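You operate a simulated robot arm through the tools that you are given. There is no shell and no other tool. Be economical: measure what you need, move in short steps, check, and stop when the job is done.

You are at the controls of a simulated two-armed robot. One attempt, no reset.

JOB
Carry the blue bolt tray with both arms and set it on the heater bench top.

It is judged by the outcome, as a careful person would: the job done as asked, and still so three seconds after it is handed in. It fails if anything else is knocked over, pushed out of place, dropped, spilled or broken.

ROBOT AND FRAMES
Two 7-joint arms with two-finger grippers on one trunk, on a base that drives. Base frame: it is fixed to the floor where the robot stands at the start and does not move with it; the origin is under the middle of the robot, x ahead of it, y to its left, z up; the surface under the hand at the start is at about z = 850. Readings come in mm, degrees, newtons and seconds.
The left shoulder is at the start at [78, 151, 938], the right one opposite. With the tool pointing down near the work surface each hand reaches from about 100 to 780 mm from the robot's upright axis, wherever it stands, measured 20 degrees to its own side. Places, roughly: heater bench top [-1900, 1300, 800]. Payload 2.54 kg a hand.
Tool frame (each hand has its own): the origin (TCP) lies between the finger pads and is the grasp point; the fingertips stand 30 mm ahead of it; z points along the fingers, y is the line along which they close. The gripper opens to 116 mm. The gripper's body begins 95 mm behind the TCP.
Orientation is that of the tool frame in the base frame, as a unit quaternion [x, y, z, w]. With the fingers straight down and closing along the base's y, the tool's x points along the base's -x, its y along +y and its z along -z.

CONTROLS
- The arms move only by the tool move_arm. It takes "left_series", "right_series" or both (then of equal length, played together; a hand with none holds still); each is a list of rows, each a list of 3 entries, a list of its own where there are three numbers: the shift along the base's x, y, z in units of 30 mm (1.0 is 30 mm), then the turn, a rotation vector about the base's x, y, z in units of 4 degrees (1.0 is 4 degrees), then the opening, from 0 (shut) to 1 (fully open). In form: [[[x, y, z], [wx, wy, wz], grip], ...]. A call has 1 to 10 rows; each row shifts and turns the commanded pose from where the row before left it. A call with a number of a shift or a turn outside -1 to 1 is refused whole. Each row takes 0.2 s and may step no farther than 50 mm and 8.6 degrees from the row before; otherwise, or with a gripper value out of range, the whole call is refused. A pose out of reach is approached as far as the arm can. The call stops where the force on the tool passes 40 N (or 10 N more than at its start, if that is more) or the arm is blocked; 0.2 s more then pass. Each finger travels about 72 mm/s and halts on what it meets, pressing with about 40 N; the grip force reading is that of the motor and also rises with nothing between the fingers. The clock runs only during rows and for 0.2 s after the last one: add rows that do not move to give the fingers time. It gives the time, the measured TCP pose, the force on the tool (base axes), the opening and the grip force at its end, in the units of the frame above (readings bear some noise), with the torque about the TCP (base axes, N m) and any sound that the robot's microphone picked up.
- Cameras (640 x 400 px; columns grow to the right, rows downward): "scene" is now at [153.1, -0.8, 1104.5]; the picture's right is [-0.11, -0.99, 0.00], its down [-0.14, 0.02, -0.99] and it looks along [0.98, -0.11, -0.14] (base axes); focal length 214 px, centre (320, 200). "left" rides on the left gripper at [69, 15, -122] in its tool frame; the picture's right is [-0.22, 0.98, 0.00], its down [-0.83, -0.18, -0.53] and it looks along [-0.52, -0.12, 0.85] (tool axes); focal length 251 px, centre (320, 200). "right" rides on the right gripper at [69, -15, -122] in its tool frame; the picture's right is [0.21, 0.98, 0.00], its down [-0.83, 0.18, -0.53] and it looks along [-0.52, 0.11, 0.85] (tool axes); focal length 251 px, centre (320, 200). There is no depth. A picture from a camera that has moved, and an enlarged one, comes with that camera's place and axes in the base frame and with its lens. The place of the scene camera against the robot may be out by one fixed shift of up to 18 mm in any direction.
- grab_frame(camera): a new picture of that camera. It takes no simulated time.
- move_column(by): slides the trunk up (or, below 0, down) by that many mm; the arms and the scene camera ride with it, the base frame stays. It gives what a move gives, with no picture.
- roll_base(legs): drives the robot by 1 to 6 legs, each [ahead, left, turn to the left] in mm, mm and degrees, along the robot's own axes; the way and the turn of a leg run together, so that a leg with both is an arc; at most 1500 mm and 180 degrees a leg. The arms and the cameras ride along, it lands a little off, and it stops where it bumps. It gives what a move gives.
- aim_head(pan, tilt): turns the head with the scene camera to pan (to the left, within 80 degrees either way) and tilt (down, from -29 to 69), counted from straight ahead of the robot. It gives what a move gives.
- inspect(camera, box): a new picture of the part [left, top, right, bottom] of that camera's present view, enlarged. It takes no simulated time.
- sign_off(): hands the job in; it is judged then, once.

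Work in short steps. Places have to be worked out from the pictures, the camera data and where the tool is seen: move nearer, look again, correct. Check each grasp and each placing, and mend what went wrong. You have 120 turns and 88 pictures in all, those below and enlarged ones among them. Open the grippers and draw the arms clear of the work before you hand the job in, unless the task says otherwise; then end with one line.

The tools are called after "Emit:" as a command line: name --argument value ..., lists and objects as JSON in quotes. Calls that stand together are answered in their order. move_arm: Moves the arms, as the interface text tells. Its arguments: {"type":"object","properties":{"left_series":{"type":"array","items":{"type":"array"}},"right_series":{"type":"array","items":{"type":"array"}}},"required":[]} The other tools are called the same way: move_column (by) slides the trunk up or down; roll_base (legs) drives the base; aim_head (pan, tilt) turns the head that bears the scene camera; grab_frame (camera) takes a picture; inspect (camera, box) takes an enlarged picture of a part of a camera's view; sign_off () hands the job in.

At the start:

```text
t: 0.0
left_position: [321.7, 88.2, 1115.7]
left_tool_rot: [-0.001, 1.0, -0.001, -0.001]
left_wrist_force: [0.0, -0.2, 0.3]
left_wrist_torque: [0.0, 0.03, 0.02]
left_width: 116.0
left_grip_force: 0.1
right_position: [389.6, -283.5, 1078.1]
right_tool_rot: [0.0, 1.0, 0.0, 0.0]
right_wrist_force: [-0.4, -0.4, 0.4]
right_wrist_torque: [-0.02, -0.01, 0.0]
right_width: 115.9
right_grip_force: 0.0
trunk travel left (down, up): [-175.0, 114.0]
robot x, y, heading: [-2.7, 5.6, 0.1]
head pan, tilt: [-6.6, 8.3]
```

scene: 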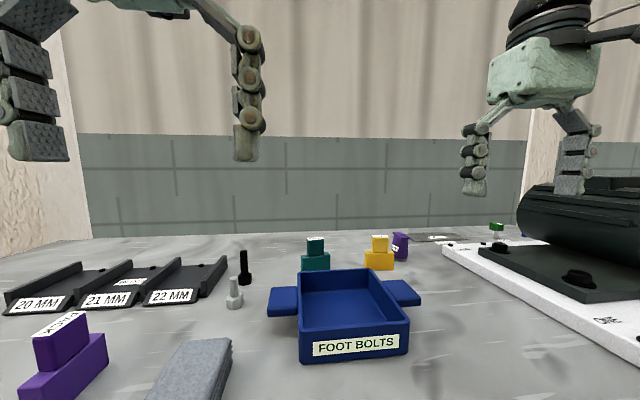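
right: 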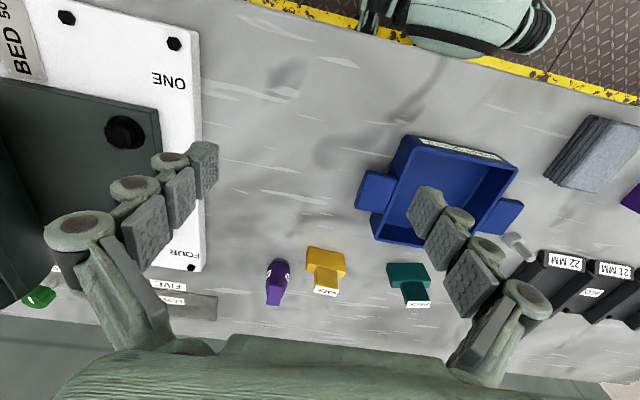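
left: 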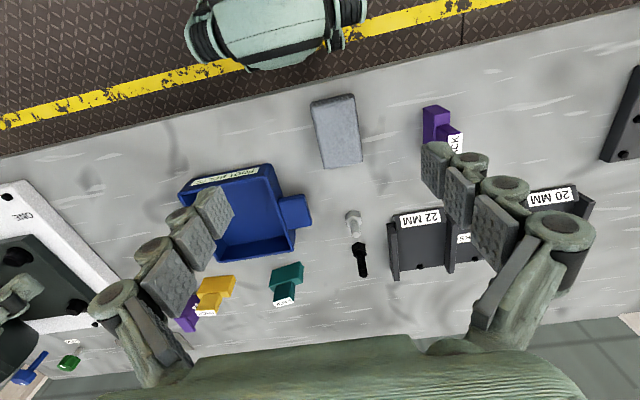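

The tray is about at (496, -83) with a tab on each side along y. I'll tilt the head down and take enlarged views of the tray.

Emit:
inspect --camera "right" --box '[330, 110, 550, 260]'

Emit:
inspect --camera "scene" --box '[240, 220, 450, 380]'

Emit:
inspect --camera "left" --box '[170, 150, 330, 270]'

```text
2.67 times, centred on (440, 185) of right
camera zoom: at [318.8, -299.0, 1199.6], right [-0.21, 0.98, 0.0], down [0.83, 0.18, 0.53], along [0.52, 0.11, -0.85], focal length 670 px, centre (0, 240)
```

zoom: 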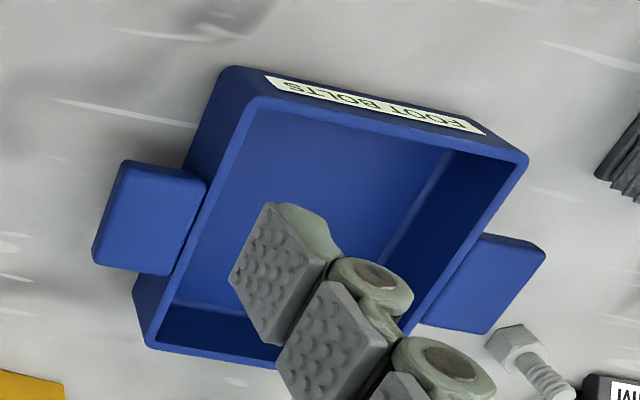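

```text
2.50 times, centred on (345, 300) of scene
camera zoom: at [153.1, -0.8, 1104.5], right [-0.11, -0.99, 0.0], down [-0.14, 0.02, -0.99], along [0.98, -0.11, -0.14], focal length 536 px, centre (258, -50)
```

zoom: 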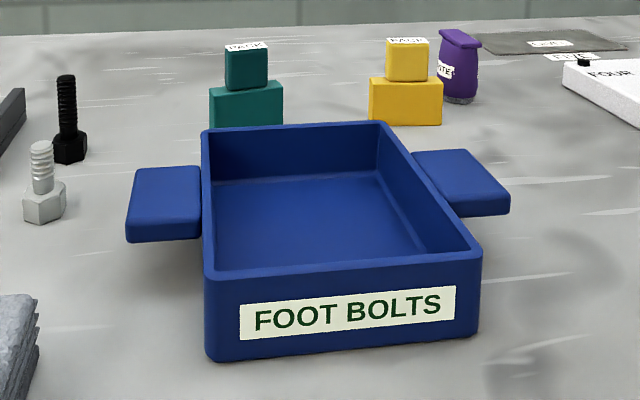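

```text
3.33 times, centred on (250, 210) of left
camera zoom: at [253.0, 103.4, 1236.6], right [0.21, 0.98, 0.0], down [0.83, -0.18, 0.53], along [0.52, -0.12, -0.85], focal length 838 px, centre (553, 167)
```

zoom: 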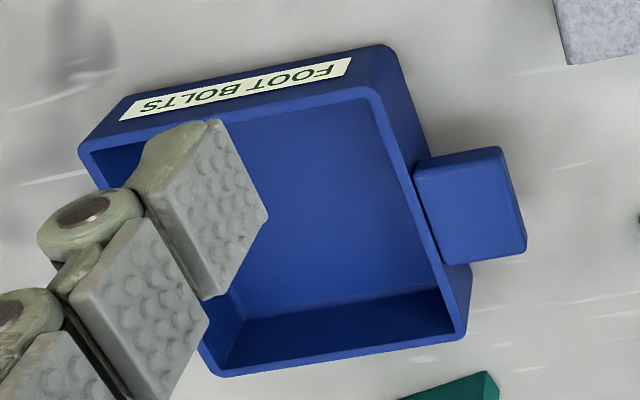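

Camera triangulation puts the tab tops near (475, 10) and (475, -185), z ≈ 895. I'll yaw both hands 90° (cameras outward) while moving toward above the tabs, so the fingers close along x over the tabs.

Emit:
move_arm --left_series '[[[0.2, -0.1, -0.1], [0, 0, -1], 1], [[0.2, -0.1, -0.1], [0, 0, -1], 1], [[0.2, -0.1, -0.1], [0, 0, -1], 1], [[0.2, -0.1, -0.1], [0, 0, -1], 1], [[0.2, -0.1, -0.1], [0, 0, -1], 1], [[0.2, -0.1, -0.1], [0, 0, -1], 1], [[0.2, -0.1, -0.1], [0, 0, -1], 1], [[0.2, -0.1, -0.1], [0, 0, -1], 1], [[0.2, -0.1, -0.1], [0, 0, -1], 1], [[0.2, -0.1, -0.1], [0, 0, -1], 1]]' --right_series '[[[0.1, 0.1, 0], [0, 0, 1], 1], [[0.1, 0.1, 0], [0, 0, 1], 1], [[0.1, 0.1, 0], [0, 0, 1], 1], [[0.1, 0.1, 0], [0, 0, 1], 1], [[0.1, 0.1, 0], [0, 0, 1], 1], [[0.1, 0.1, 0], [0, 0, 1], 1], [[0.1, 0.1, 0], [0, 0, 1], 1], [[0.1, 0.1, 0], [0, 0, 1], 1], [[0.1, 0.1, 0], [0, 0, 1], 1], [[0.1, 0.1, 0], [0, 0, 1], 1]]'

```text
t: 2.2
left_position: [382.0, 57.9, 1085.4]
left_tool_rot: [0.342, 0.94, -0.001, 0.0]
left_wrist_force: [-0.5, 0.7, -0.3]
left_wrist_torque: [-0.02, 0.0, 0.0]
left_width: 115.9
left_grip_force: 0.1
right_position: [416.9, -250.7, 1075.7]
right_tool_rot: [-0.341, 0.94, 0.001, 0.001]
right_wrist_force: [-0.4, -0.5, -0.3]
right_wrist_torque: [0.0, 0.0, 0.03]
right_width: 116.3
right_grip_force: 0.0
right hand out of reach, approached as far as the arm can: row 10
trunk travel left (down, up): [-175.0, 114.0]
robot x, y, heading: [-1.3, -2.1, -0.2]
head pan, tilt: [-6.6, 8.3]
```

Left follows well; the right reported a limit at the last row. I'll continue turning and see whether the right can go on.

Emit:
move_arm --left_series '[[[0.2, -0.1, -0.1], [0, 0, -1], 1], [[0.2, -0.1, -0.1], [0, 0, -1], 1], [[0.2, -0.1, -0.1], [0, 0, -1], 1], [[0.2, -0.1, -0.1], [0, 0, -1], 1]]' --right_series '[[[0, 0, 0], [0, 0, 1], 1], [[0, 0, 0], [0, 0, 1], 1], [[0, 0, -0.3], [0, 0, 1], 1], [[0, 0, -0.3], [0, 0, 1], 1]]'

```text
t: 3.2
left_position: [406.4, 46.7, 1071.7]
left_tool_rot: [0.469, 0.883, -0.001, -0.001]
left_wrist_force: [0.2, 0.1, -0.3]
left_wrist_torque: [0.04, -0.01, 0.0]
left_width: 116.0
left_grip_force: 0.1
right_position: [395.3, -211.0, 1027.4]
right_tool_rot: [-0.468, 0.884, 0.0, 0.001]
right_wrist_force: [0.1, -0.1, 0.0]
right_wrist_torque: [-0.02, -0.02, 0.01]
right_width: 115.7
right_grip_force: 0.0
right hand out of reach, approached as far as the arm can: row 1, 2, 3, 4
trunk travel left (down, up): [-175.0, 114.0]
robot x, y, heading: [0.2, -1.3, -0.0]
head pan, tilt: [-6.6, 8.3]
```

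Reach is limited while high; I'll lower both hands to about z ≈ 1000 (tips ~970, clear of the tray) while turning on.

Emit:
move_arm --left_series '[[[0.2, -0.1, -0.4], [0, 0, -1], 1], [[0.2, -0.1, -0.4], [0, 0, -1], 1], [[0.2, -0.1, -0.4], [0, 0, -1], 1], [[0.2, -0.1, -0.4], [0, 0, -1], 1], [[0.2, -0.1, -0.4], [0, 0, -1], 1]]' --right_series '[[[0, 0.1, -0.4], [0, 0, 1], 1], [[0, 0.1, -0.4], [0, 0, 1], 1], [[0, 0.1, -0.4], [0, 0, 1], 1], [[0, 0.1, -0.4], [0, 0, 1], 1], [[0, 0.1, -0.4], [0, 0, 1], 1]]'

```text
t: 4.4
left_position: [426.6, 27.6, 1007.8]
left_tool_rot: [0.615, 0.789, -0.001, 0.0]
left_wrist_force: [0.8, -0.5, 0.9]
left_wrist_torque: [0.0, -0.01, 0.01]
left_width: 115.7
left_grip_force: 0.0
left hand out of reach, approached as far as the arm can: row 5
right_position: [357.8, -154.9, 956.4]
right_tool_rot: [-0.614, 0.789, -0.001, -0.001]
right_wrist_force: [-0.5, -0.1, 0.6]
right_wrist_torque: [-0.02, -0.03, 0.03]
right_width: 116.1
right_grip_force: 0.1
right hand out of reach, approached as far as the arm can: row 1, 2, 3, 4, 5
trunk travel left (down, up): [-175.0, 114.0]
robot x, y, heading: [-1.2, -1.6, -0.1]
head pan, tilt: [-6.6, 8.3]
```

Wrist limits seem to interfere with this outward yaw. I'll raise the trunk to change the arm geometry and retry.

Emit:
move_column --by 100

Emit:
move_arm --left_series '[[[0.3, 0, -0.8], [0, 0, 0], 1], [[0.3, 0, -0.8], [0, 0, 0], 1], [[0.3, 0, -0.8], [0, 0, 0], 1]]' --right_series '[[[0.5, -0.5, -0.3], [0, 0, 0], 1], [[0.5, -0.5, -0.3], [0, 0, 0], 1], [[0.5, -0.5, -0.3], [0, 0, 0], 1]]'

```text
t: 5.7
left_position: [426.0, 27.5, 1108.5]
left_tool_rot: [0.614, 0.789, -0.002, 0.0]
left_wrist_force: [0.4, -0.4, 0.4]
left_wrist_torque: [-0.02, 0.04, 0.02]
left_width: 115.9
left_grip_force: 0.0
right_position: [357.0, -155.1, 1056.0]
right_tool_rot: [-0.614, 0.789, -0.002, 0.0]
right_wrist_force: [1.0, 0.4, -0.6]
right_wrist_torque: [0.0, 0.03, -0.01]
right_width: 116.0
right_grip_force: 0.1
trunk travel left (down, up): [-275.0, 14.0]
robot x, y, heading: [-0.1, -0.6, -0.2]
head pan, tilt: [-6.6, 8.3]
```

```text
t: 6.5
left_position: [452.5, 26.5, 1035.1]
left_tool_rot: [0.614, 0.789, -0.002, 0.0]
left_wrist_force: [0.9, 0.4, -0.4]
left_wrist_torque: [0.0, 0.0, -0.03]
left_width: 116.1
left_grip_force: 0.0
right_position: [354.8, -157.6, 1045.2]
right_tool_rot: [-0.613, 0.79, -0.001, -0.001]
right_wrist_force: [-0.2, -0.1, -0.1]
right_wrist_torque: [0.01, 0.04, 0.03]
right_width: 116.2
right_grip_force: 0.0
right hand out of reach, approached as far as the arm can: row 1, 2, 3
trunk travel left (down, up): [-275.0, 14.0]
robot x, y, heading: [1.0, 1.9, 0.2]
head pan, tilt: [-6.6, 8.3]
```

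Left now follows. I'll lower the right at its place (above tray interior? it is at x 355, in front of the tray), keeping tips above 960, and finish the left's yaw.

Emit:
move_arm --left_series '[[[0.2, -0.1, -0.2], [0, 0, -1], 1], [[0.2, -0.1, -0.2], [0, 0, -1], 1], [[0.2, -0.1, -0.2], [0, 0, -1], 1], [[0.1, -0.1, 0], [0, 0, -0.5], 1], [[0, 0, 0], [0, 0, 0], 1]]' --right_series '[[[0, 0, -0.5], [0, 0, -1], 1], [[0, 0, -0.5], [0, 0, -1], 1], [[0, 0, 0], [0, 0, -1], 1], [[0, 0, 0], [0, 0, -1], 1], [[0, 0, 0], [0, 0, -1], 1]]'

Emit:
grab_frame --camera "scene"

```text
t: 7.7
left_position: [395.5, -5.8, 1003.5]
left_tool_rot: [0.705, 0.709, -0.001, 0.0]
left_wrist_force: [0.1, 0.2, 1.0]
left_wrist_torque: [-0.02, 0.01, 0.0]
left_width: 115.9
left_grip_force: 0.0
left hand out of reach, approached as far as the arm can: row 1, 2, 3, 4
right_position: [355.4, -157.0, 1015.2]
right_tool_rot: [-0.468, 0.884, 0.0, 0.001]
right_wrist_force: [0.1, 0.1, 0.3]
right_wrist_torque: [0.0, 0.01, 0.01]
right_width: 116.3
right_grip_force: 0.1
trunk travel left (down, up): [-275.0, 14.0]
robot x, y, heading: [-1.1, -2.9, 0.1]
head pan, tilt: [-6.6, 8.3]
```

```text
81 pictures are left
camera scene: at [153.0, -0.7, 1204.5], right [-0.11, -0.99, 0.0], down [-0.14, 0.02, -0.99], along [0.98, -0.11, -0.14], focal length 214 px, centre (320, 200)
```

scene: 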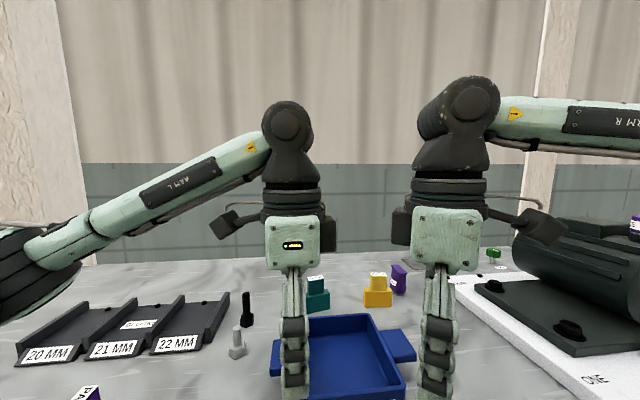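

The yaw-90 poses are at the arm's limits. Alternative: keep the fingers at nominal yaw and close along y, with one finger inside the tray wall and one on the tab's outer face (~47 mm span). I'll turn both hands back.

Emit:
move_arm --left_series '[[[0, 0.1, 0.2], [0, 0, 1], 1], [[0, 0.1, 0.2], [0, 0, 1], 1], [[0, 0.1, 0.2], [0, 0, 1], 1], [[0, 0.1, 0], [0, 0, 1], 1], [[0, 0.1, 0], [0, 0, 1], 1], [[0, 0.1, 0], [0, 0, 1], 1], [[0, 0.1, 0], [0, 0, 1], 1], [[0, 0, 0], [0, 0, 1], 1], [[0, 0, 0], [0, 0, 1], 1], [[0, 0, 0], [0, 0, 1], 1]]' --right_series '[[[0.1, -0.2, 0.1], [0, 0, -1], 1], [[0.1, -0.2, 0.1], [0, 0, -1], 1], [[0.1, -0.2, 0], [0, 0, -1], 1], [[0.1, -0.2, 0], [0, 0, -1], 1], [[0.1, 0, 0], [0, 0, -1], 1], [[0.1, 0, 0], [0, 0, -1], 1], [[0.1, 0, 0], [0, 0, -1], 1], [[0.1, 0, 0], [0, 0, -1], 1], [[0.1, 0, 0], [0, 0, -1], 1], [[0, 0, 0], [0, 0, -1], 1]]'

Emit:
move_arm --left_series '[[[0, 0, 0], [0, 0, 1], 1], [[0, 0, 0], [0, 0, 1], 1], [[0, 0, 0], [0, 0, 1], 1], [[0, 0, 0], [0, 0, 1], 1], [[0, 0, 0], [0, 0, 1], 1], [[0, 0, 0], [0, 0, 1], 1], [[0, 0, 0], [0, 0, 1], 1], [[0, 0, 0], [0, 0, 1], 1], [[0, 0, 0], [0, 0, 1], 1], [[0, 0, 0], [0, 0, 1], 1]]' --right_series '[[[0, 0, 0], [0, 0, -1], 1], [[0, 0, 0], [0, 0, -1], 1], [[0, 0, 0], [0, 0, -1], 1], [[0, 0, 0], [0, 0, -1], 1], [[0, 0, 0], [0, 0, 0], 1], [[0, 0, 0], [0, 0, 0], 1], [[0, 0, 0], [0, 0, 0], 1], [[0, 0, 0], [0, 0, 0], 1], [[0, 0, 0], [0, 0, 0], 1], [[0, 0, 0], [0, 0, 0], 1]]'

Emit:
aim_head --pan -6 --tilt 40

Emit:
grab_frame --camera "left"

Emit:
grab_frame --camera "right"

Emit:
grab_frame --camera "scene"

```text
t: 9.9
left_position: [396.0, 13.4, 1022.9]
left_tool_rot: [0.42, 0.908, -0.002, 0.001]
left_wrist_force: [0.2, 0.8, -0.8]
left_wrist_torque: [0.0, 0.0, -0.03]
left_width: 116.2
left_grip_force: 0.1
right_position: [381.6, -180.9, 1023.4]
right_tool_rot: [-0.137, 0.991, -0.002, -0.001]
right_wrist_force: [-0.4, -0.1, -0.6]
right_wrist_torque: [-0.02, -0.01, 0.02]
right_width: 116.1
right_grip_force: 0.0
trunk travel left (down, up): [-275.0, 14.0]
robot x, y, heading: [-0.9, -0.6, -0.2]
head pan, tilt: [-6.6, 8.3]
```

```text
t: 12.1
left_position: [395.7, 13.6, 1023.1]
left_tool_rot: [0.084, 0.996, -0.001, 0.001]
left_wrist_force: [0.1, -0.1, 0.2]
left_wrist_torque: [0.0, -0.01, 0.0]
left_width: 115.9
left_grip_force: 0.1
right_position: [382.5, -181.6, 1021.8]
right_tool_rot: [0.001, 1.0, -0.001, 0.0]
right_wrist_force: [0.5, -0.1, -0.5]
right_wrist_torque: [0.02, -0.03, 0.01]
right_width: 116.3
right_grip_force: 0.1
trunk travel left (down, up): [-275.0, 14.0]
robot x, y, heading: [0.7, 0.5, 0.0]
head pan, tilt: [-6.6, 8.3]
```

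```text
t: 13.1
left_position: [395.8, 15.0, 1021.5]
left_tool_rot: [0.085, 0.996, -0.001, 0.001]
left_wrist_force: [0.7, 0.1, -0.3]
left_wrist_torque: [-0.01, -0.02, 0.05]
left_width: 115.7
left_grip_force: 0.1
right_position: [382.0, -181.3, 1021.9]
right_tool_rot: [0.002, 1.0, -0.001, -0.001]
right_wrist_force: [-0.4, 0.1, 0.6]
right_wrist_torque: [-0.01, -0.02, -0.01]
right_width: 115.8
right_grip_force: 0.1
trunk travel left (down, up): [-275.0, 14.0]
robot x, y, heading: [3.8, -0.3, 0.2]
head pan, tilt: [-6.0, 40.0]
```

```text
80 pictures are left
camera left: at [330.5, 41.1, 1144.2], right [0.38, 0.93, 0.0], down [0.78, -0.32, 0.54], along [0.5, -0.2, -0.84], focal length 251 px, centre (320, 200)
```

left: 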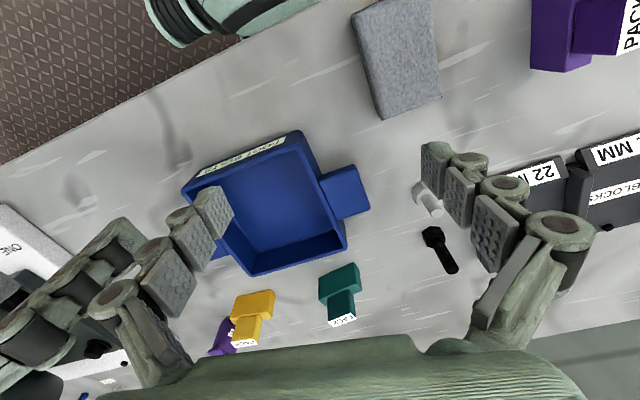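

```text
79 pictures are left
camera right: at [312.3, -196.2, 1143.2], right [-0.21, 0.98, 0.0], down [0.83, 0.18, 0.53], along [0.52, 0.11, -0.85], focal length 251 px, centre (320, 200)
```

right: 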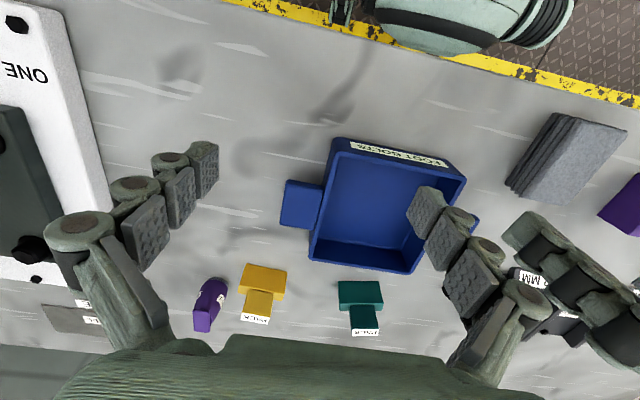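

```text
78 pictures are left
camera scene: at [145.6, 0.9, 1154.1], right [-0.1, -0.99, 0.0], down [-0.64, 0.07, -0.77], along [0.76, -0.08, -0.64], focal length 214 px, centre (320, 200)
```

scene: 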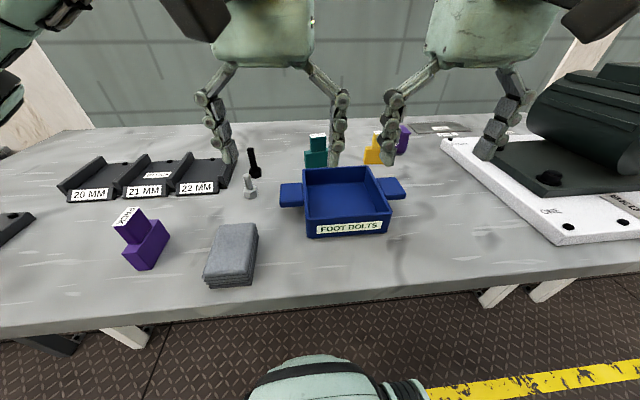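

Tabs refined: (478, 12) and (475, -184), walls' outer faces at y ≈ -8 and -162, tray about square with the base. I'll place both hands over the grasp points (y 9.5 and -180.5) at z ≈ 970 and square up the left yaw.

Emit:
move_arm --left_series '[[[0.53, -0.03, -0.34], [0, 0, 0.486], 1], [[0.53, -0.03, -0.34], [0, 0, 0.486], 1], [[0.53, -0.03, -0.34], [0, 0, 0.486], 1], [[0.53, -0.03, -0.34], [0, 0, 0.486], 1], [[0.53, -0.03, -0.34], [0, 0, 0.486], 1]]' --right_series '[[[0.63, 0.01, -0.34], [0, 0, 0], 1], [[0.63, 0.01, -0.34], [0, 0, 0], 1], [[0.63, 0.01, -0.34], [0, 0, 0], 1], [[0.63, 0.01, -0.34], [0, 0, 0], 1], [[0.63, 0.01, -0.34], [0, 0, 0], 1]]'

Emit:
grab_frame --camera "left"

Emit:
grab_frame --camera "right"

Emit:
grab_frame --camera "scene"

```text
t: 14.3
left_position: [476.6, 7.8, 970.3]
left_tool_rot: [0.001, 1.0, -0.001, 0.001]
left_wrist_force: [-0.2, 0.5, 0.3]
left_wrist_torque: [-0.06, -0.02, -0.05]
left_width: 115.7
left_grip_force: 0.1
right_position: [476.4, -180.5, 969.6]
right_tool_rot: [0.002, 1.0, -0.001, -0.001]
right_wrist_force: [-0.3, -0.5, 0.2]
right_wrist_torque: [0.02, -0.01, 0.0]
right_width: 115.9
right_grip_force: 0.1
trunk travel left (down, up): [-275.0, 14.0]
robot x, y, heading: [-2.2, 4.3, -0.1]
head pan, tilt: [-6.0, 40.0]
```

```text
77 pictures are left
camera left: at [408.0, 23.8, 1092.1], right [0.22, 0.98, 0.0], down [0.83, -0.18, 0.54], along [0.52, -0.12, -0.84], focal length 251 px, centre (320, 200)
```

left: 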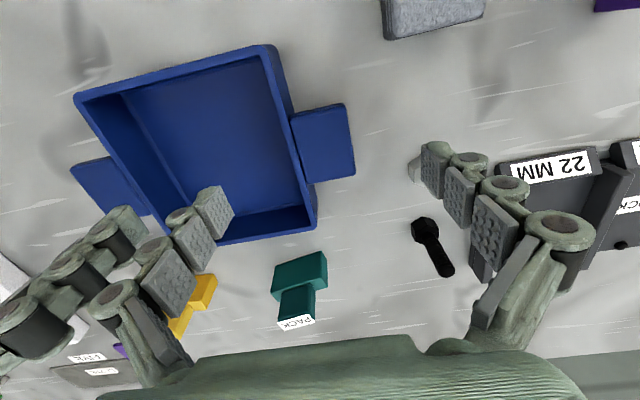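

```text
76 pictures are left
camera right: at [407.4, -194.9, 1092.1], right [-0.21, 0.98, 0.0], down [0.83, 0.18, 0.53], along [0.52, 0.11, -0.85], focal length 251 px, centre (320, 200)
```

right: 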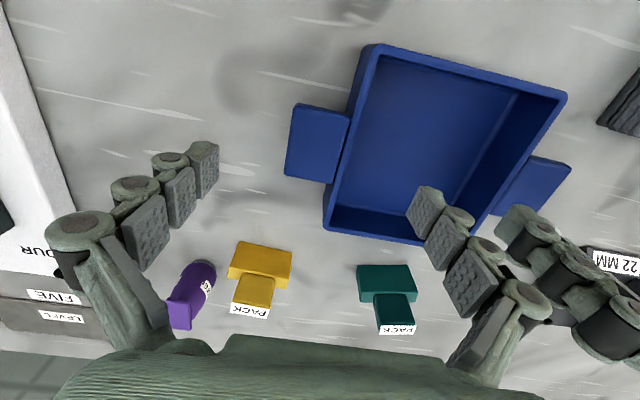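

```text
75 pictures are left
camera scene: at [146.0, 1.0, 1153.9], right [-0.1, -0.99, 0.0], down [-0.64, 0.07, -0.77], along [0.76, -0.08, -0.64], focal length 214 px, centre (320, 200)
```

scene: 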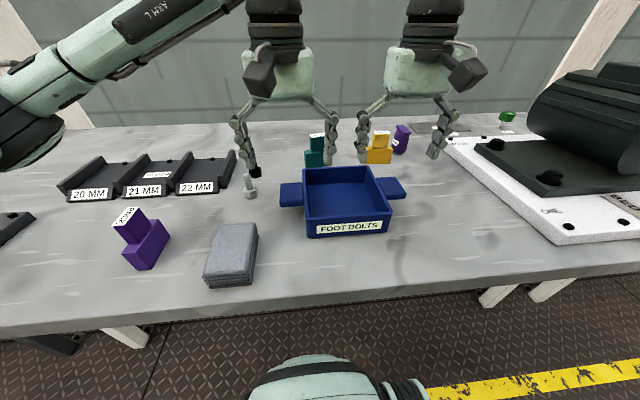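

Refined: tab top z ≈ 894, outer edges y ≈ 32 and -206, tab x ≈ 477, hands aligned. Lowering both to TCP z ≈ 895 with the fingers fully open.

Emit:
move_arm --left_series '[[[0, 0.04, -0.5], [0, 0, 0], 1], [[0, 0, -0.5], [0, 0, 0], 1], [[0, 0, -0.5], [0, 0, 0], 1], [[0, 0, -0.5], [0, 0, 0], 1], [[0, 0, -0.5], [0, 0, 0], 1]]' --right_series '[[[0, -0.02, -0.5], [0, 0, 0], 1], [[0, 0, -0.5], [0, 0, 0], 1], [[0, 0, -0.5], [0, 0, 0], 1], [[0, 0, -0.5], [0, 0, 0], 1], [[0, 0, -0.5], [0, 0, 0], 1]]'

Emit:
grab_frame --camera "left"

Emit:
grab_frame --camera "right"

Emit:
inspect --camera "scene" --box '[210, 90, 470, 260]'

```text
t: 15.5
left_position: [475.2, 10.2, 895.8]
left_tool_rot: [0.0, 1.0, 0.0, 0.001]
left_wrist_force: [-1.3, 0.4, 0.6]
left_wrist_torque: [0.03, 0.04, 0.0]
left_width: 116.0
left_grip_force: 0.1
right_position: [476.9, -180.5, 894.1]
right_tool_rot: [0.002, 1.0, -0.001, -0.001]
right_wrist_force: [-0.4, -0.5, 0.3]
right_wrist_torque: [0.01, -0.03, 0.0]
right_width: 116.0
right_grip_force: 0.0
trunk travel left (down, up): [-275.0, 14.0]
robot x, y, heading: [0.9, 3.1, 0.3]
head pan, tilt: [-6.0, 40.0]
```

```text
74 pictures are left
camera left: at [406.2, 25.5, 1017.0], right [0.22, 0.98, 0.0], down [0.82, -0.18, 0.54], along [0.52, -0.12, -0.84], focal length 251 px, centre (320, 200)
```

left: 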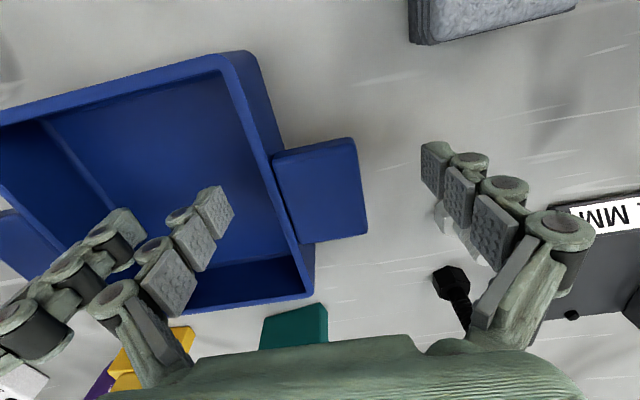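

```text
73 pictures are left
camera right: at [407.4, -196.0, 1016.0], right [-0.21, 0.98, 0.0], down [0.83, 0.18, 0.53], along [0.52, 0.11, -0.85], focal length 251 px, centre (320, 200)
```

right: 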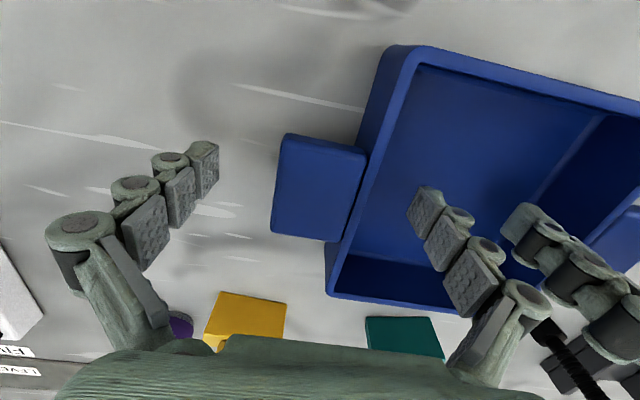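

```text
2.35 times, centred on (340, 175) of scene
camera zoom: at [145.7, 0.9, 1154.0], right [-0.1, -0.99, 0.0], down [-0.64, 0.07, -0.77], along [0.76, -0.08, -0.64], focal length 505 px, centre (273, 259)
```

zoom: 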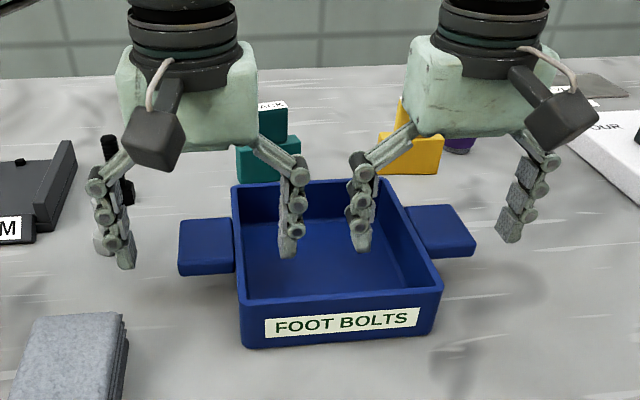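

Hands are level and straddling each tab+wall. Closing both grippers together.

Emit:
move_arm --left_series '[[[0, 0, 0], [0, 0, 0], 0], [[0, 0, 0], [0, 0, 0], 0], [[0, 0, 0], [0, 0, 0], 0], [[0, 0, 0], [0, 0, 0], 0], [[0, 0, 0], [0, 0, 0], 0]]' --right_series '[[[0, 0, 0], [0, 0, 0], 0], [[0, 0, 0], [0, 0, 0], 0], [[0, 0, 0], [0, 0, 0], 0], [[0, 0, 0], [0, 0, 0], 0], [[0, 0, 0], [0, 0, 0], 0]]'

Emit:
inspect --camera "scene" --box '[210, 90, 470, 260]'

Emit:
grab_frame --camera "left"

```text
t: 16.7
left_position: [474.6, 9.8, 895.9]
left_tool_rot: [0.002, 1.0, -0.002, 0.002]
left_wrist_force: [1.3, -18.5, 0.0]
left_wrist_torque: [-1.13, 0.08, 0.12]
left_width: 49.5
left_grip_force: 40.2
right_position: [477.0, -179.0, 894.4]
right_tool_rot: [0.002, 1.0, 0.001, 0.0]
right_wrist_force: [-1.2, 18.0, 0.8]
right_wrist_torque: [1.18, 0.15, 0.12]
right_width: 49.7
right_grip_force: 40.0
trunk travel left (down, up): [-275.0, 14.0]
robot x, y, heading: [-3.5, -2.7, -0.1]
head pan, tilt: [-6.0, 40.0]
```

```text
2.35 times, centred on (340, 175) of scene
camera zoom: at [145.6, 0.9, 1154.0], right [-0.1, -0.99, 0.0], down [-0.64, 0.07, -0.77], along [0.76, -0.08, -0.64], focal length 505 px, centre (273, 259)
```

zoom: 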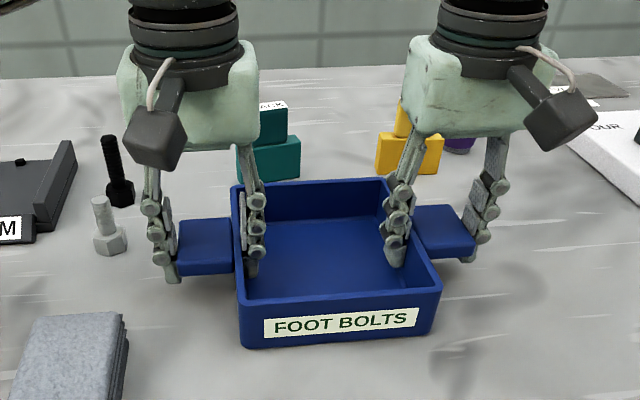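

```text
70 pictures are left
camera left: at [406.0, 24.7, 1017.3], right [0.22, 0.98, -0.01], down [0.82, -0.18, 0.54], along [0.52, -0.12, -0.84], focal length 251 px, centre (320, 200)
```

left: 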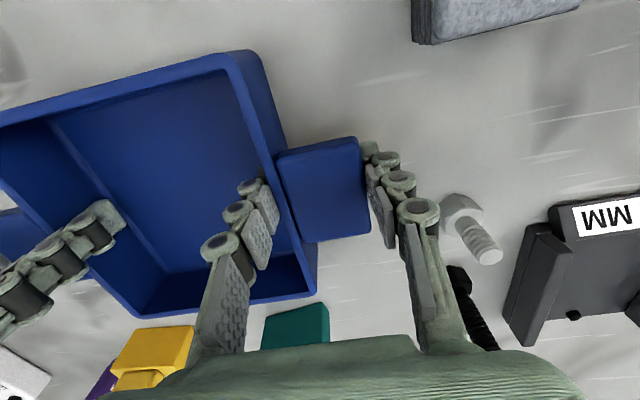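

Both grips hold at ~49.5 mm. There's an 18 N internal pull outward, so I'll ease hands inward 1 mm each, then lift a little.

Emit:
move_arm --left_series '[[[0, -0.035, 0], [0, 0, 0], 0], [[0, 0, 0], [0, 0, 0], 0]]' --right_series '[[[0, 0.035, 0], [0, 0, 0], 0], [[0, 0, 0], [0, 0, 0], 0]]'

Emit:
move_arm --left_series '[[[0, 0, 0.25], [0, 0, 0], 0], [[0, 0, 0.25], [0, 0, 0], 0], [[0, 0, 0.25], [0, 0, 0], 0], [[0, 0, 0.25], [0, 0, 0], 0]]' --right_series '[[[0, 0, 0.25], [0, 0, 0], 0], [[0, 0, 0.25], [0, 0, 0], 0], [[0, 0, 0.25], [0, 0, 0], 0], [[0, 0, 0.25], [0, 0, 0], 0]]'

Emit:
grab_frame --camera "scene"

```text
t: 17.3
left_position: [475.7, 9.1, 896.0]
left_tool_rot: [0.0, 1.0, -0.003, 0.001]
left_wrist_force: [-0.5, -11.8, -0.2]
left_wrist_torque: [-1.36, -0.04, -0.16]
left_width: 49.9
left_grip_force: 39.8
right_position: [477.7, -180.1, 894.2]
right_tool_rot: [0.002, 1.0, -0.001, -0.001]
right_wrist_force: [-1.1, 11.5, 0.5]
right_wrist_torque: [1.22, -0.06, 0.36]
right_width: 49.8
right_grip_force: 39.4
trunk travel left (down, up): [-275.0, 14.0]
robot x, y, heading: [-1.5, -0.7, -0.2]
head pan, tilt: [-6.0, 40.0]
```

```text
t: 18.3
left_position: [476.7, 9.2, 926.8]
left_tool_rot: [0.001, 1.0, 0.0, 0.0]
left_wrist_force: [-1.1, -9.1, -4.8]
left_wrist_torque: [-0.77, -0.14, -0.13]
left_width: 49.7
left_grip_force: 40.6
right_position: [476.9, -178.9, 925.2]
right_tool_rot: [0.001, 1.0, 0.0, -0.001]
right_wrist_force: [0.4, 8.2, -0.1]
right_wrist_torque: [1.2, 0.16, -0.03]
right_width: 50.0
right_grip_force: 39.8
trunk travel left (down, up): [-275.0, 14.0]
robot x, y, heading: [3.3, 5.6, -0.1]
head pan, tilt: [-6.0, 40.0]
```

```text
69 pictures are left
camera scene: at [145.7, 0.9, 1154.0], right [-0.1, -0.99, 0.0], down [-0.64, 0.07, -0.77], along [0.76, -0.08, -0.64], focal length 214 px, centre (320, 200)
```

scene: 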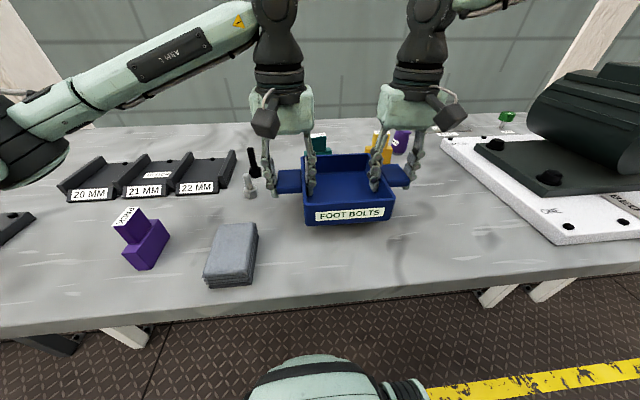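

Tray is lifted level, about 5 N total. I'll raise another 60 mm and then look around to plan the drive.

Emit:
move_arm --left_series '[[[0, 0, 0.4], [0, 0, 0], 0], [[0, 0, 0.4], [0, 0, 0], 0], [[0, 0, 0.4], [0, 0, 0], 0], [[0, 0, 0.4], [0, 0, 0], 0], [[0, 0, 0.4], [0, 0, 0], 0]]' --right_series '[[[0, 0, 0.4], [0, 0, 0], 0], [[0, 0, 0.4], [0, 0, 0], 0], [[0, 0, 0.4], [0, 0, 0], 0], [[0, 0, 0.4], [0, 0, 0], 0], [[0, 0, 0.4], [0, 0, 0], 0]]'

Emit:
aim_head --pan 80 --tilt 15

Emit:
grab_frame --camera "scene"

Emit:
aim_head --pan -80 --tilt 15

Emit:
grab_frame --camera "scene"

```text
t: 19.5
left_position: [474.6, 10.0, 986.9]
left_tool_rot: [0.001, 1.0, -0.001, 0.001]
left_wrist_force: [-0.8, -11.6, -4.7]
left_wrist_torque: [-1.09, 0.34, -0.24]
left_width: 49.8
left_grip_force: 39.7
right_position: [477.4, -179.0, 985.3]
right_tool_rot: [0.001, 1.0, 0.0, 0.0]
right_wrist_force: [0.8, 11.8, 2.5]
right_wrist_torque: [1.73, -0.34, 0.16]
right_width: 49.7
right_grip_force: 40.0
trunk travel left (down, up): [-275.0, 14.0]
robot x, y, heading: [-0.4, 0.0, -0.2]
head pan, tilt: [-6.0, 40.0]
```

```text
t: 21.1
left_position: [475.2, 8.9, 986.5]
left_tool_rot: [0.001, 1.0, -0.002, 0.001]
left_wrist_force: [-1.5, -13.6, -4.4]
left_wrist_torque: [-0.71, 0.05, -0.08]
left_width: 49.6
left_grip_force: 40.3
right_position: [475.8, -179.3, 985.9]
right_tool_rot: [0.001, 1.0, 0.0, 0.0]
right_wrist_force: [1.6, 14.4, 0.6]
right_wrist_torque: [1.16, -0.06, -0.12]
right_width: 50.0
right_grip_force: 40.3
trunk travel left (down, up): [-275.0, 14.0]
robot x, y, heading: [0.5, -0.5, -0.1]
head pan, tilt: [80.0, 15.0]
```

```text
68 pictures are left
camera scene: at [77.5, 101.7, 1193.5], right [0.98, -0.17, 0.0], down [-0.05, -0.26, -0.97], along [0.17, 0.95, -0.26], focal length 214 px, centre (320, 200)
```

scene: 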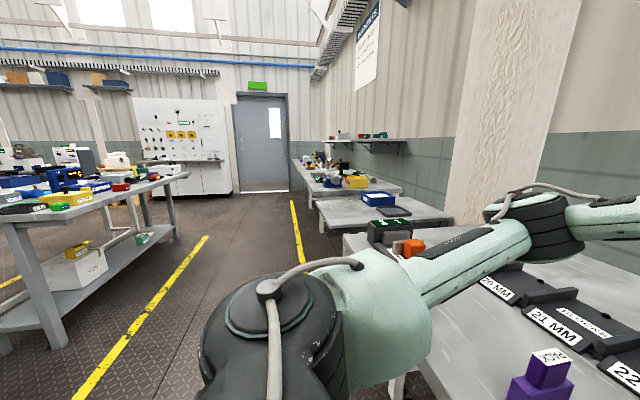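

```text
t: 23.6
left_position: [475.2, 9.3, 987.0]
left_tool_rot: [0.001, 1.0, -0.002, 0.001]
left_wrist_force: [-1.2, -14.4, -2.2]
left_wrist_torque: [-0.98, 0.04, -0.18]
left_width: 49.5
left_grip_force: 39.4
right_position: [477.3, -179.7, 984.9]
right_tool_rot: [0.001, 1.0, -0.001, -0.001]
right_wrist_force: [1.2, 14.4, -1.4]
right_wrist_torque: [0.97, -0.01, -0.07]
right_width: 50.1
right_grip_force: 39.7
trunk travel left (down, up): [-275.0, 14.0]
robot x, y, heading: [-1.4, 0.4, 0.1]
head pan, tilt: [-80.0, 15.0]
```

```text
67 pictures are left
camera scene: at [77.5, -82.2, 1193.5], right [-0.98, -0.17, 0.0], down [-0.05, 0.25, -0.97], along [0.17, -0.95, -0.26], focal length 214 px, centre (320, 200)
```

scene: 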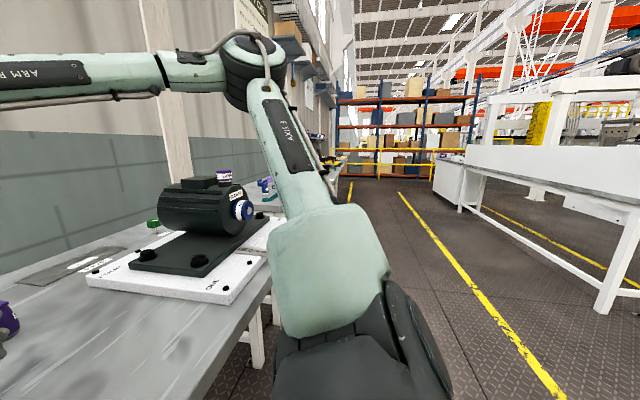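

The aisle behind is free; another bench stands across the aisle (front edge x ≈ -1300). I'll ease the internal load a bit and back up 450 mm.

Emit:
move_arm --left_series '[[[-0.3, -0.035, 0.1], [0, 0, 0], 0], [[-0.3, 0, 0.1], [0, 0, 0], 0], [[-0.3, 0, 0], [0, 0, 0], 0]]' --right_series '[[[-0.3, 0.035, 0.1], [0, 0, 0], 0], [[-0.3, 0, 0.1], [0, 0, 0], 0], [[-0.3, 0, 0], [0, 0, 0], 0]]'

Emit:
roll_base --legs '[[-450, 0, 0]]'

Emit:
aim_head --pan 80 --tilt 15

Emit:
grab_frame --camera "scene"

```text
t: 24.4
left_position: [447.7, 9.7, 992.9]
left_tool_rot: [0.001, 1.0, 0.001, 0.0]
left_wrist_force: [-2.9, 1.8, 0.7]
left_wrist_torque: [-1.22, 0.32, -0.55]
left_width: 49.7
left_grip_force: 40.4
right_position: [449.8, -179.0, 989.7]
right_tool_rot: [0.003, 1.0, -0.002, -0.001]
right_wrist_force: [3.2, -0.8, -3.6]
right_wrist_torque: [0.85, -0.34, -0.02]
right_width: 49.7
right_grip_force: 39.4
trunk travel left (down, up): [-275.0, 14.0]
robot x, y, heading: [-1.9, -3.1, -0.0]
head pan, tilt: [-80.0, 15.0]
```

```text
t: 27.1
left_position: [-1.1, 10.1, 992.0]
left_tool_rot: [-0.003, 1.0, 0.001, 0.0]
left_wrist_force: [-2.8, 24.9, -0.6]
left_wrist_torque: [-0.75, 0.01, -0.19]
left_width: 49.7
left_grip_force: 40.3
right_position: [2.2, -178.2, 990.9]
right_tool_rot: [-0.001, 1.0, -0.002, -0.001]
right_wrist_force: [2.7, -25.9, -3.1]
right_wrist_torque: [0.43, -0.02, -0.18]
right_width: 49.9
right_grip_force: 40.0
trunk travel left (down, up): [-275.0, 14.0]
robot x, y, heading: [-446.0, -2.3, 0.1]
head pan, tilt: [-80.0, 15.0]
```

```text
t: 29.5
left_position: [-0.6, 11.1, 991.0]
left_tool_rot: [-0.002, 1.0, 0.002, 0.0]
left_wrist_force: [-2.0, 3.7, -1.1]
left_wrist_torque: [-0.73, 0.01, -0.21]
left_width: 49.7
left_grip_force: 40.3
right_position: [3.5, -178.9, 990.2]
right_tool_rot: [-0.001, 1.0, -0.002, -0.001]
right_wrist_force: [1.0, -5.5, -2.2]
right_wrist_torque: [0.73, -0.01, -0.1]
right_width: 49.6
right_grip_force: 39.8
trunk travel left (down, up): [-275.0, 14.0]
robot x, y, heading: [-449.4, -1.4, 0.3]
head pan, tilt: [80.0, 15.0]
```

```text
66 pictures are left
camera scene: at [-372.2, 101.0, 1193.5], right [0.99, -0.17, 0.0], down [-0.04, -0.26, -0.97], along [0.16, 0.95, -0.26], focal length 214 px, centre (320, 200)
```

scene: 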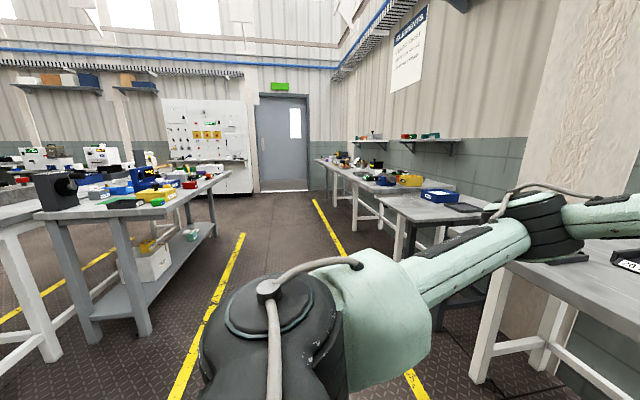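

Clear around here. I'll turn left 90° in place and look at the benches across the aisle.

Emit:
roll_base --legs '[[0, 0, 90]]'

Emit:
aim_head --pan 45 --tilt 10

Emit:
grab_frame --camera "scene"

Emit:
grab_frame --camera "left"

```text
t: 33.9
left_position: [-471.0, 448.4, 990.7]
left_tool_rot: [0.717, -0.697, -0.001, 0.001]
left_wrist_force: [-7.5, -2.3, -3.4]
left_wrist_torque: [-0.04, -0.63, -0.28]
left_width: 49.6
left_grip_force: 39.9
right_position: [-282.5, 454.2, 990.6]
right_tool_rot: [0.716, -0.699, 0.001, 0.0]
right_wrist_force: [7.5, 1.9, -0.3]
right_wrist_torque: [-0.02, 0.82, -0.1]
right_width: 49.8
right_grip_force: 40.0
trunk travel left (down, up): [-275.0, 14.0]
robot x, y, heading: [-450.5, 0.2, 91.8]
head pan, tilt: [80.0, 15.0]
```

```text
t: 34.9
left_position: [-472.0, 446.4, 991.9]
left_tool_rot: [0.717, -0.697, -0.001, 0.001]
left_wrist_force: [-2.2, -0.1, -2.2]
left_wrist_torque: [0.15, -0.78, -0.18]
left_width: 49.8
left_grip_force: 39.7
right_position: [-282.1, 454.7, 989.0]
right_tool_rot: [0.716, -0.699, 0.003, -0.001]
right_wrist_force: [2.1, 0.8, -0.5]
right_wrist_torque: [-0.18, 0.85, 0.11]
right_width: 49.9
right_grip_force: 39.7
trunk travel left (down, up): [-275.0, 14.0]
robot x, y, heading: [-446.7, -0.2, 91.5]
head pan, tilt: [45.0, 10.0]
```

```text
65 pictures are left
camera scene: at [-525.7, 140.7, 1201.6], right [0.69, 0.73, 0.0], down [0.13, -0.12, -0.98], along [-0.72, 0.68, -0.17], focal length 214 px, centre (320, 200)
```

scene: 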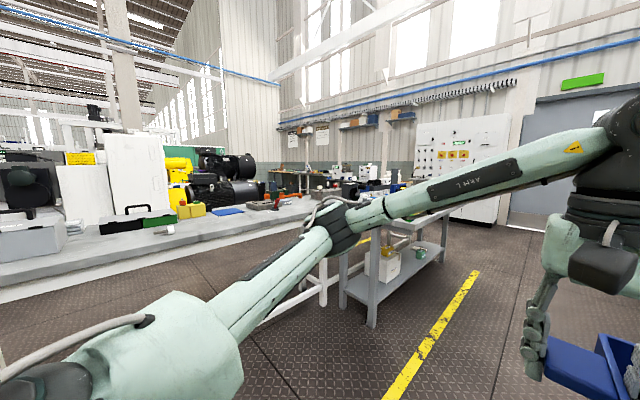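

```text
64 pictures are left
camera left: at [-483.8, 377.9, 1113.4], right [-0.98, 0.19, 0.0], down [0.16, 0.83, 0.53], along [0.1, 0.52, -0.85], focal length 251 px, centre (320, 200)
```

left: 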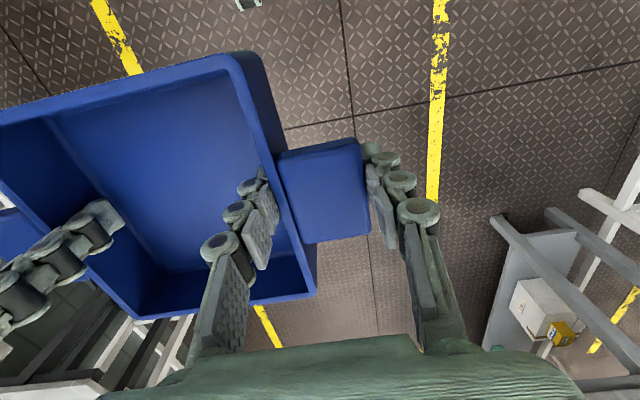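

A long white bench with equipment appears; I'll zoom in on it to find the heater bench.

Emit:
inspect --camera "scene" --box '[0, 120, 320, 300]'

Emit:
inspect --camera "scene" --box '[260, 150, 460, 260]'

Emit:
aim_head --pan 75 --tilt 10

Emit:
grab_frame --camera "scene"

```text
2.00 times, centred on (160, 210) of scene
camera zoom: at [-525.7, 140.7, 1201.6], right [0.69, 0.73, 0.0], down [0.13, -0.12, -0.98], along [-0.72, 0.68, -0.17], focal length 429 px, centre (640, 180)
```

zoom: 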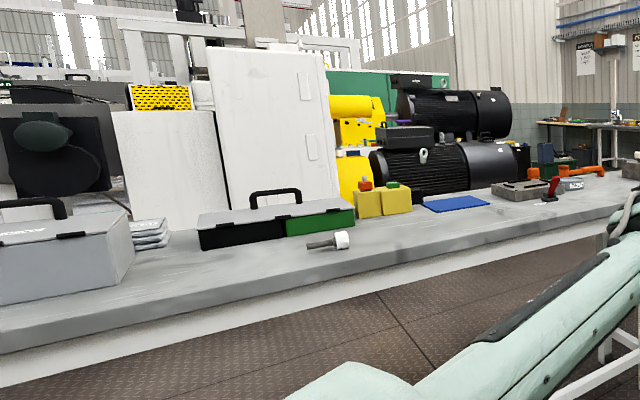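

```text
3.20 times, centred on (360, 205) of scene
camera zoom: at [-525.7, 140.7, 1201.6], right [0.69, 0.73, 0.0], down [0.13, -0.12, -0.98], along [-0.72, 0.68, -0.17], focal length 686 px, centre (192, 184)
```

zoom: 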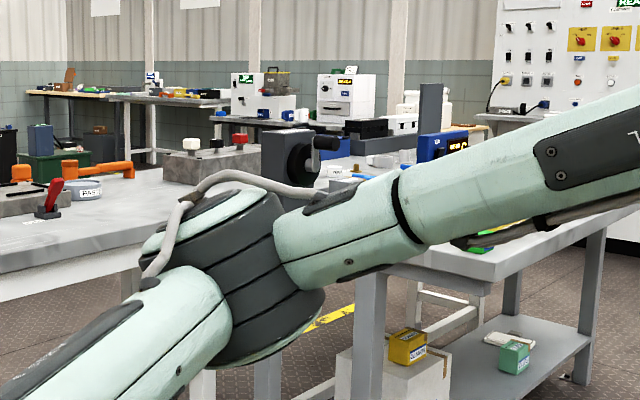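

```text
t: 35.9
left_position: [-470.4, 448.3, 990.8]
left_tool_rot: [0.717, -0.697, -0.001, 0.001]
left_wrist_force: [-2.1, -1.8, -1.5]
left_wrist_torque: [0.08, -0.78, -0.16]
left_width: 49.9
left_grip_force: 40.5
right_position: [-283.4, 453.9, 989.7]
right_tool_rot: [0.715, -0.699, 0.001, 0.0]
right_wrist_force: [3.2, 1.4, -1.8]
right_wrist_torque: [-0.11, 0.82, -0.04]
right_width: 50.0
right_grip_force: 39.0
trunk travel left (down, up): [-275.0, 14.0]
robot x, y, heading: [-450.7, -4.7, 91.6]
head pan, tilt: [75.0, 10.0]
```

```text
61 pictures are left
camera scene: at [-548.5, 98.5, 1201.7], right [0.23, 0.97, 0.0], down [0.17, -0.04, -0.98], along [-0.96, 0.23, -0.17], focal length 214 px, centre (320, 200)
```

scene: 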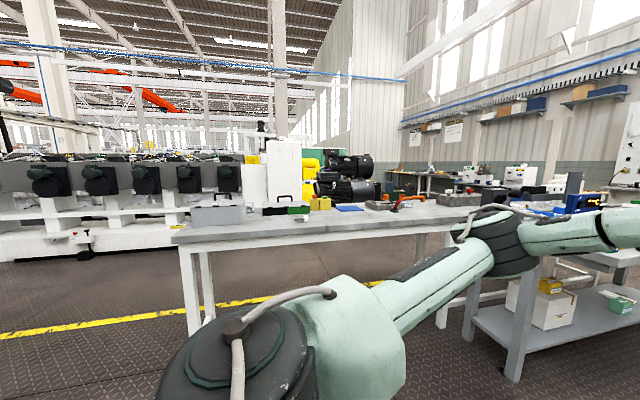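

I need a closer look at the region near (-1900, 1300). Driving ahead 700 mm along the aisle and turning left 60°.

Emit:
roll_base --legs '[[700, 100, 0], [0, 0, 60]]'

Emit:
aim_head --pan 0 --tilt 5

Emit:
grab_frame --camera "scene"

```text
t: 42.5
left_position: [-975.3, 898.7, 991.3]
left_tool_rot: [0.972, -0.236, 0.0, 0.001]
left_wrist_force: [-0.4, -3.7, -2.4]
left_wrist_torque: [0.62, -0.37, -0.27]
left_width: 49.9
left_grip_force: 39.9
right_position: [-889.9, 1067.1, 990.1]
right_tool_rot: [0.971, -0.239, 0.0, -0.002]
right_wrist_force: [-0.6, 3.7, -1.5]
right_wrist_torque: [-0.72, 0.38, -0.07]
right_width: 50.1
right_grip_force: 39.8
trunk travel left (down, up): [-275.0, 14.0]
robot x, y, heading: [-575.7, 703.8, 152.9]
head pan, tilt: [75.0, 10.0]
```

```text
t: 44.0
left_position: [-975.9, 899.0, 992.0]
left_tool_rot: [0.972, -0.237, 0.0, 0.001]
left_wrist_force: [-0.8, -2.4, -2.6]
left_wrist_torque: [0.75, -0.29, -0.16]
left_width: 49.9
left_grip_force: 40.1
right_position: [-889.3, 1066.5, 989.6]
right_tool_rot: [0.971, -0.24, 0.002, -0.001]
right_wrist_force: [0.0, 2.4, -1.3]
right_wrist_torque: [-0.79, 0.3, 0.02]
right_width: 50.1
right_grip_force: 39.2
trunk travel left (down, up): [-275.0, 14.0]
robot x, y, heading: [-573.6, 703.7, 152.5]
head pan, tilt: [0.0, 5.0]
```

```text
60 pictures are left
camera scene: at [-722.0, 784.0, 1209.7], right [0.46, 0.89, 0.0], down [0.08, -0.04, -1.0], along [-0.88, 0.46, -0.09], focal length 214 px, centre (320, 200)
```

scene: 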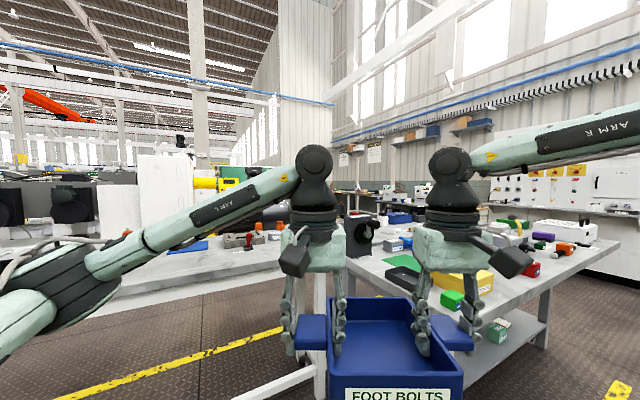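

Emit:
inspect --camera "scene" --box '[120, 190, 320, 310]'

Emit:
inspect --camera "scene" --box '[335, 180, 600, 350]'

```text
3.20 times, centred on (220, 250) of scene
camera zoom: at [-722.0, 784.0, 1209.7], right [0.46, 0.89, 0.0], down [0.08, -0.04, -1.0], along [-0.88, 0.46, -0.09], focal length 686 px, centre (640, 40)
```

zoom: 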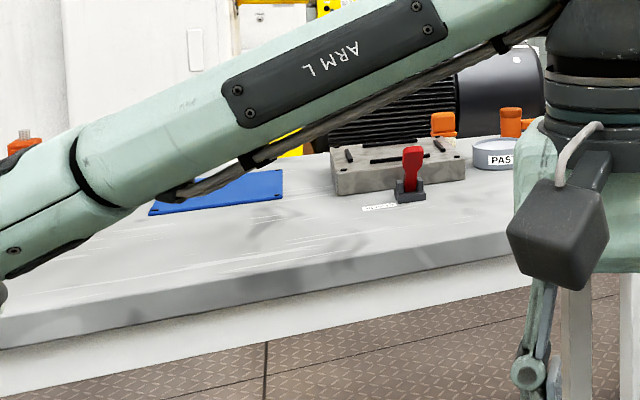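

```text
2.35 times, centred on (468, 265) of scene
camera zoom: at [-722.0, 784.0, 1209.7], right [0.46, 0.89, 0.0], down [0.08, -0.04, -1.0], along [-0.88, 0.46, -0.09], focal length 505 px, centre (-27, 47)
```

zoom: 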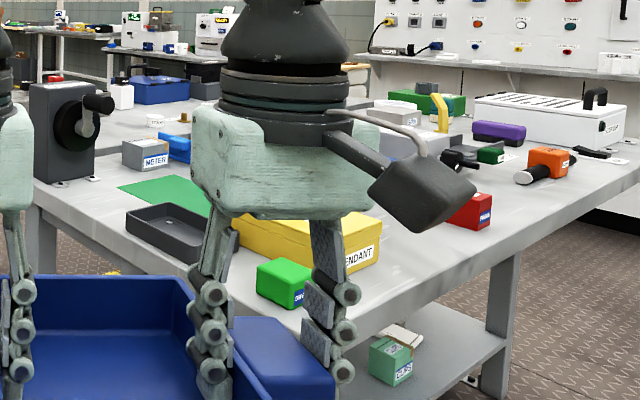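

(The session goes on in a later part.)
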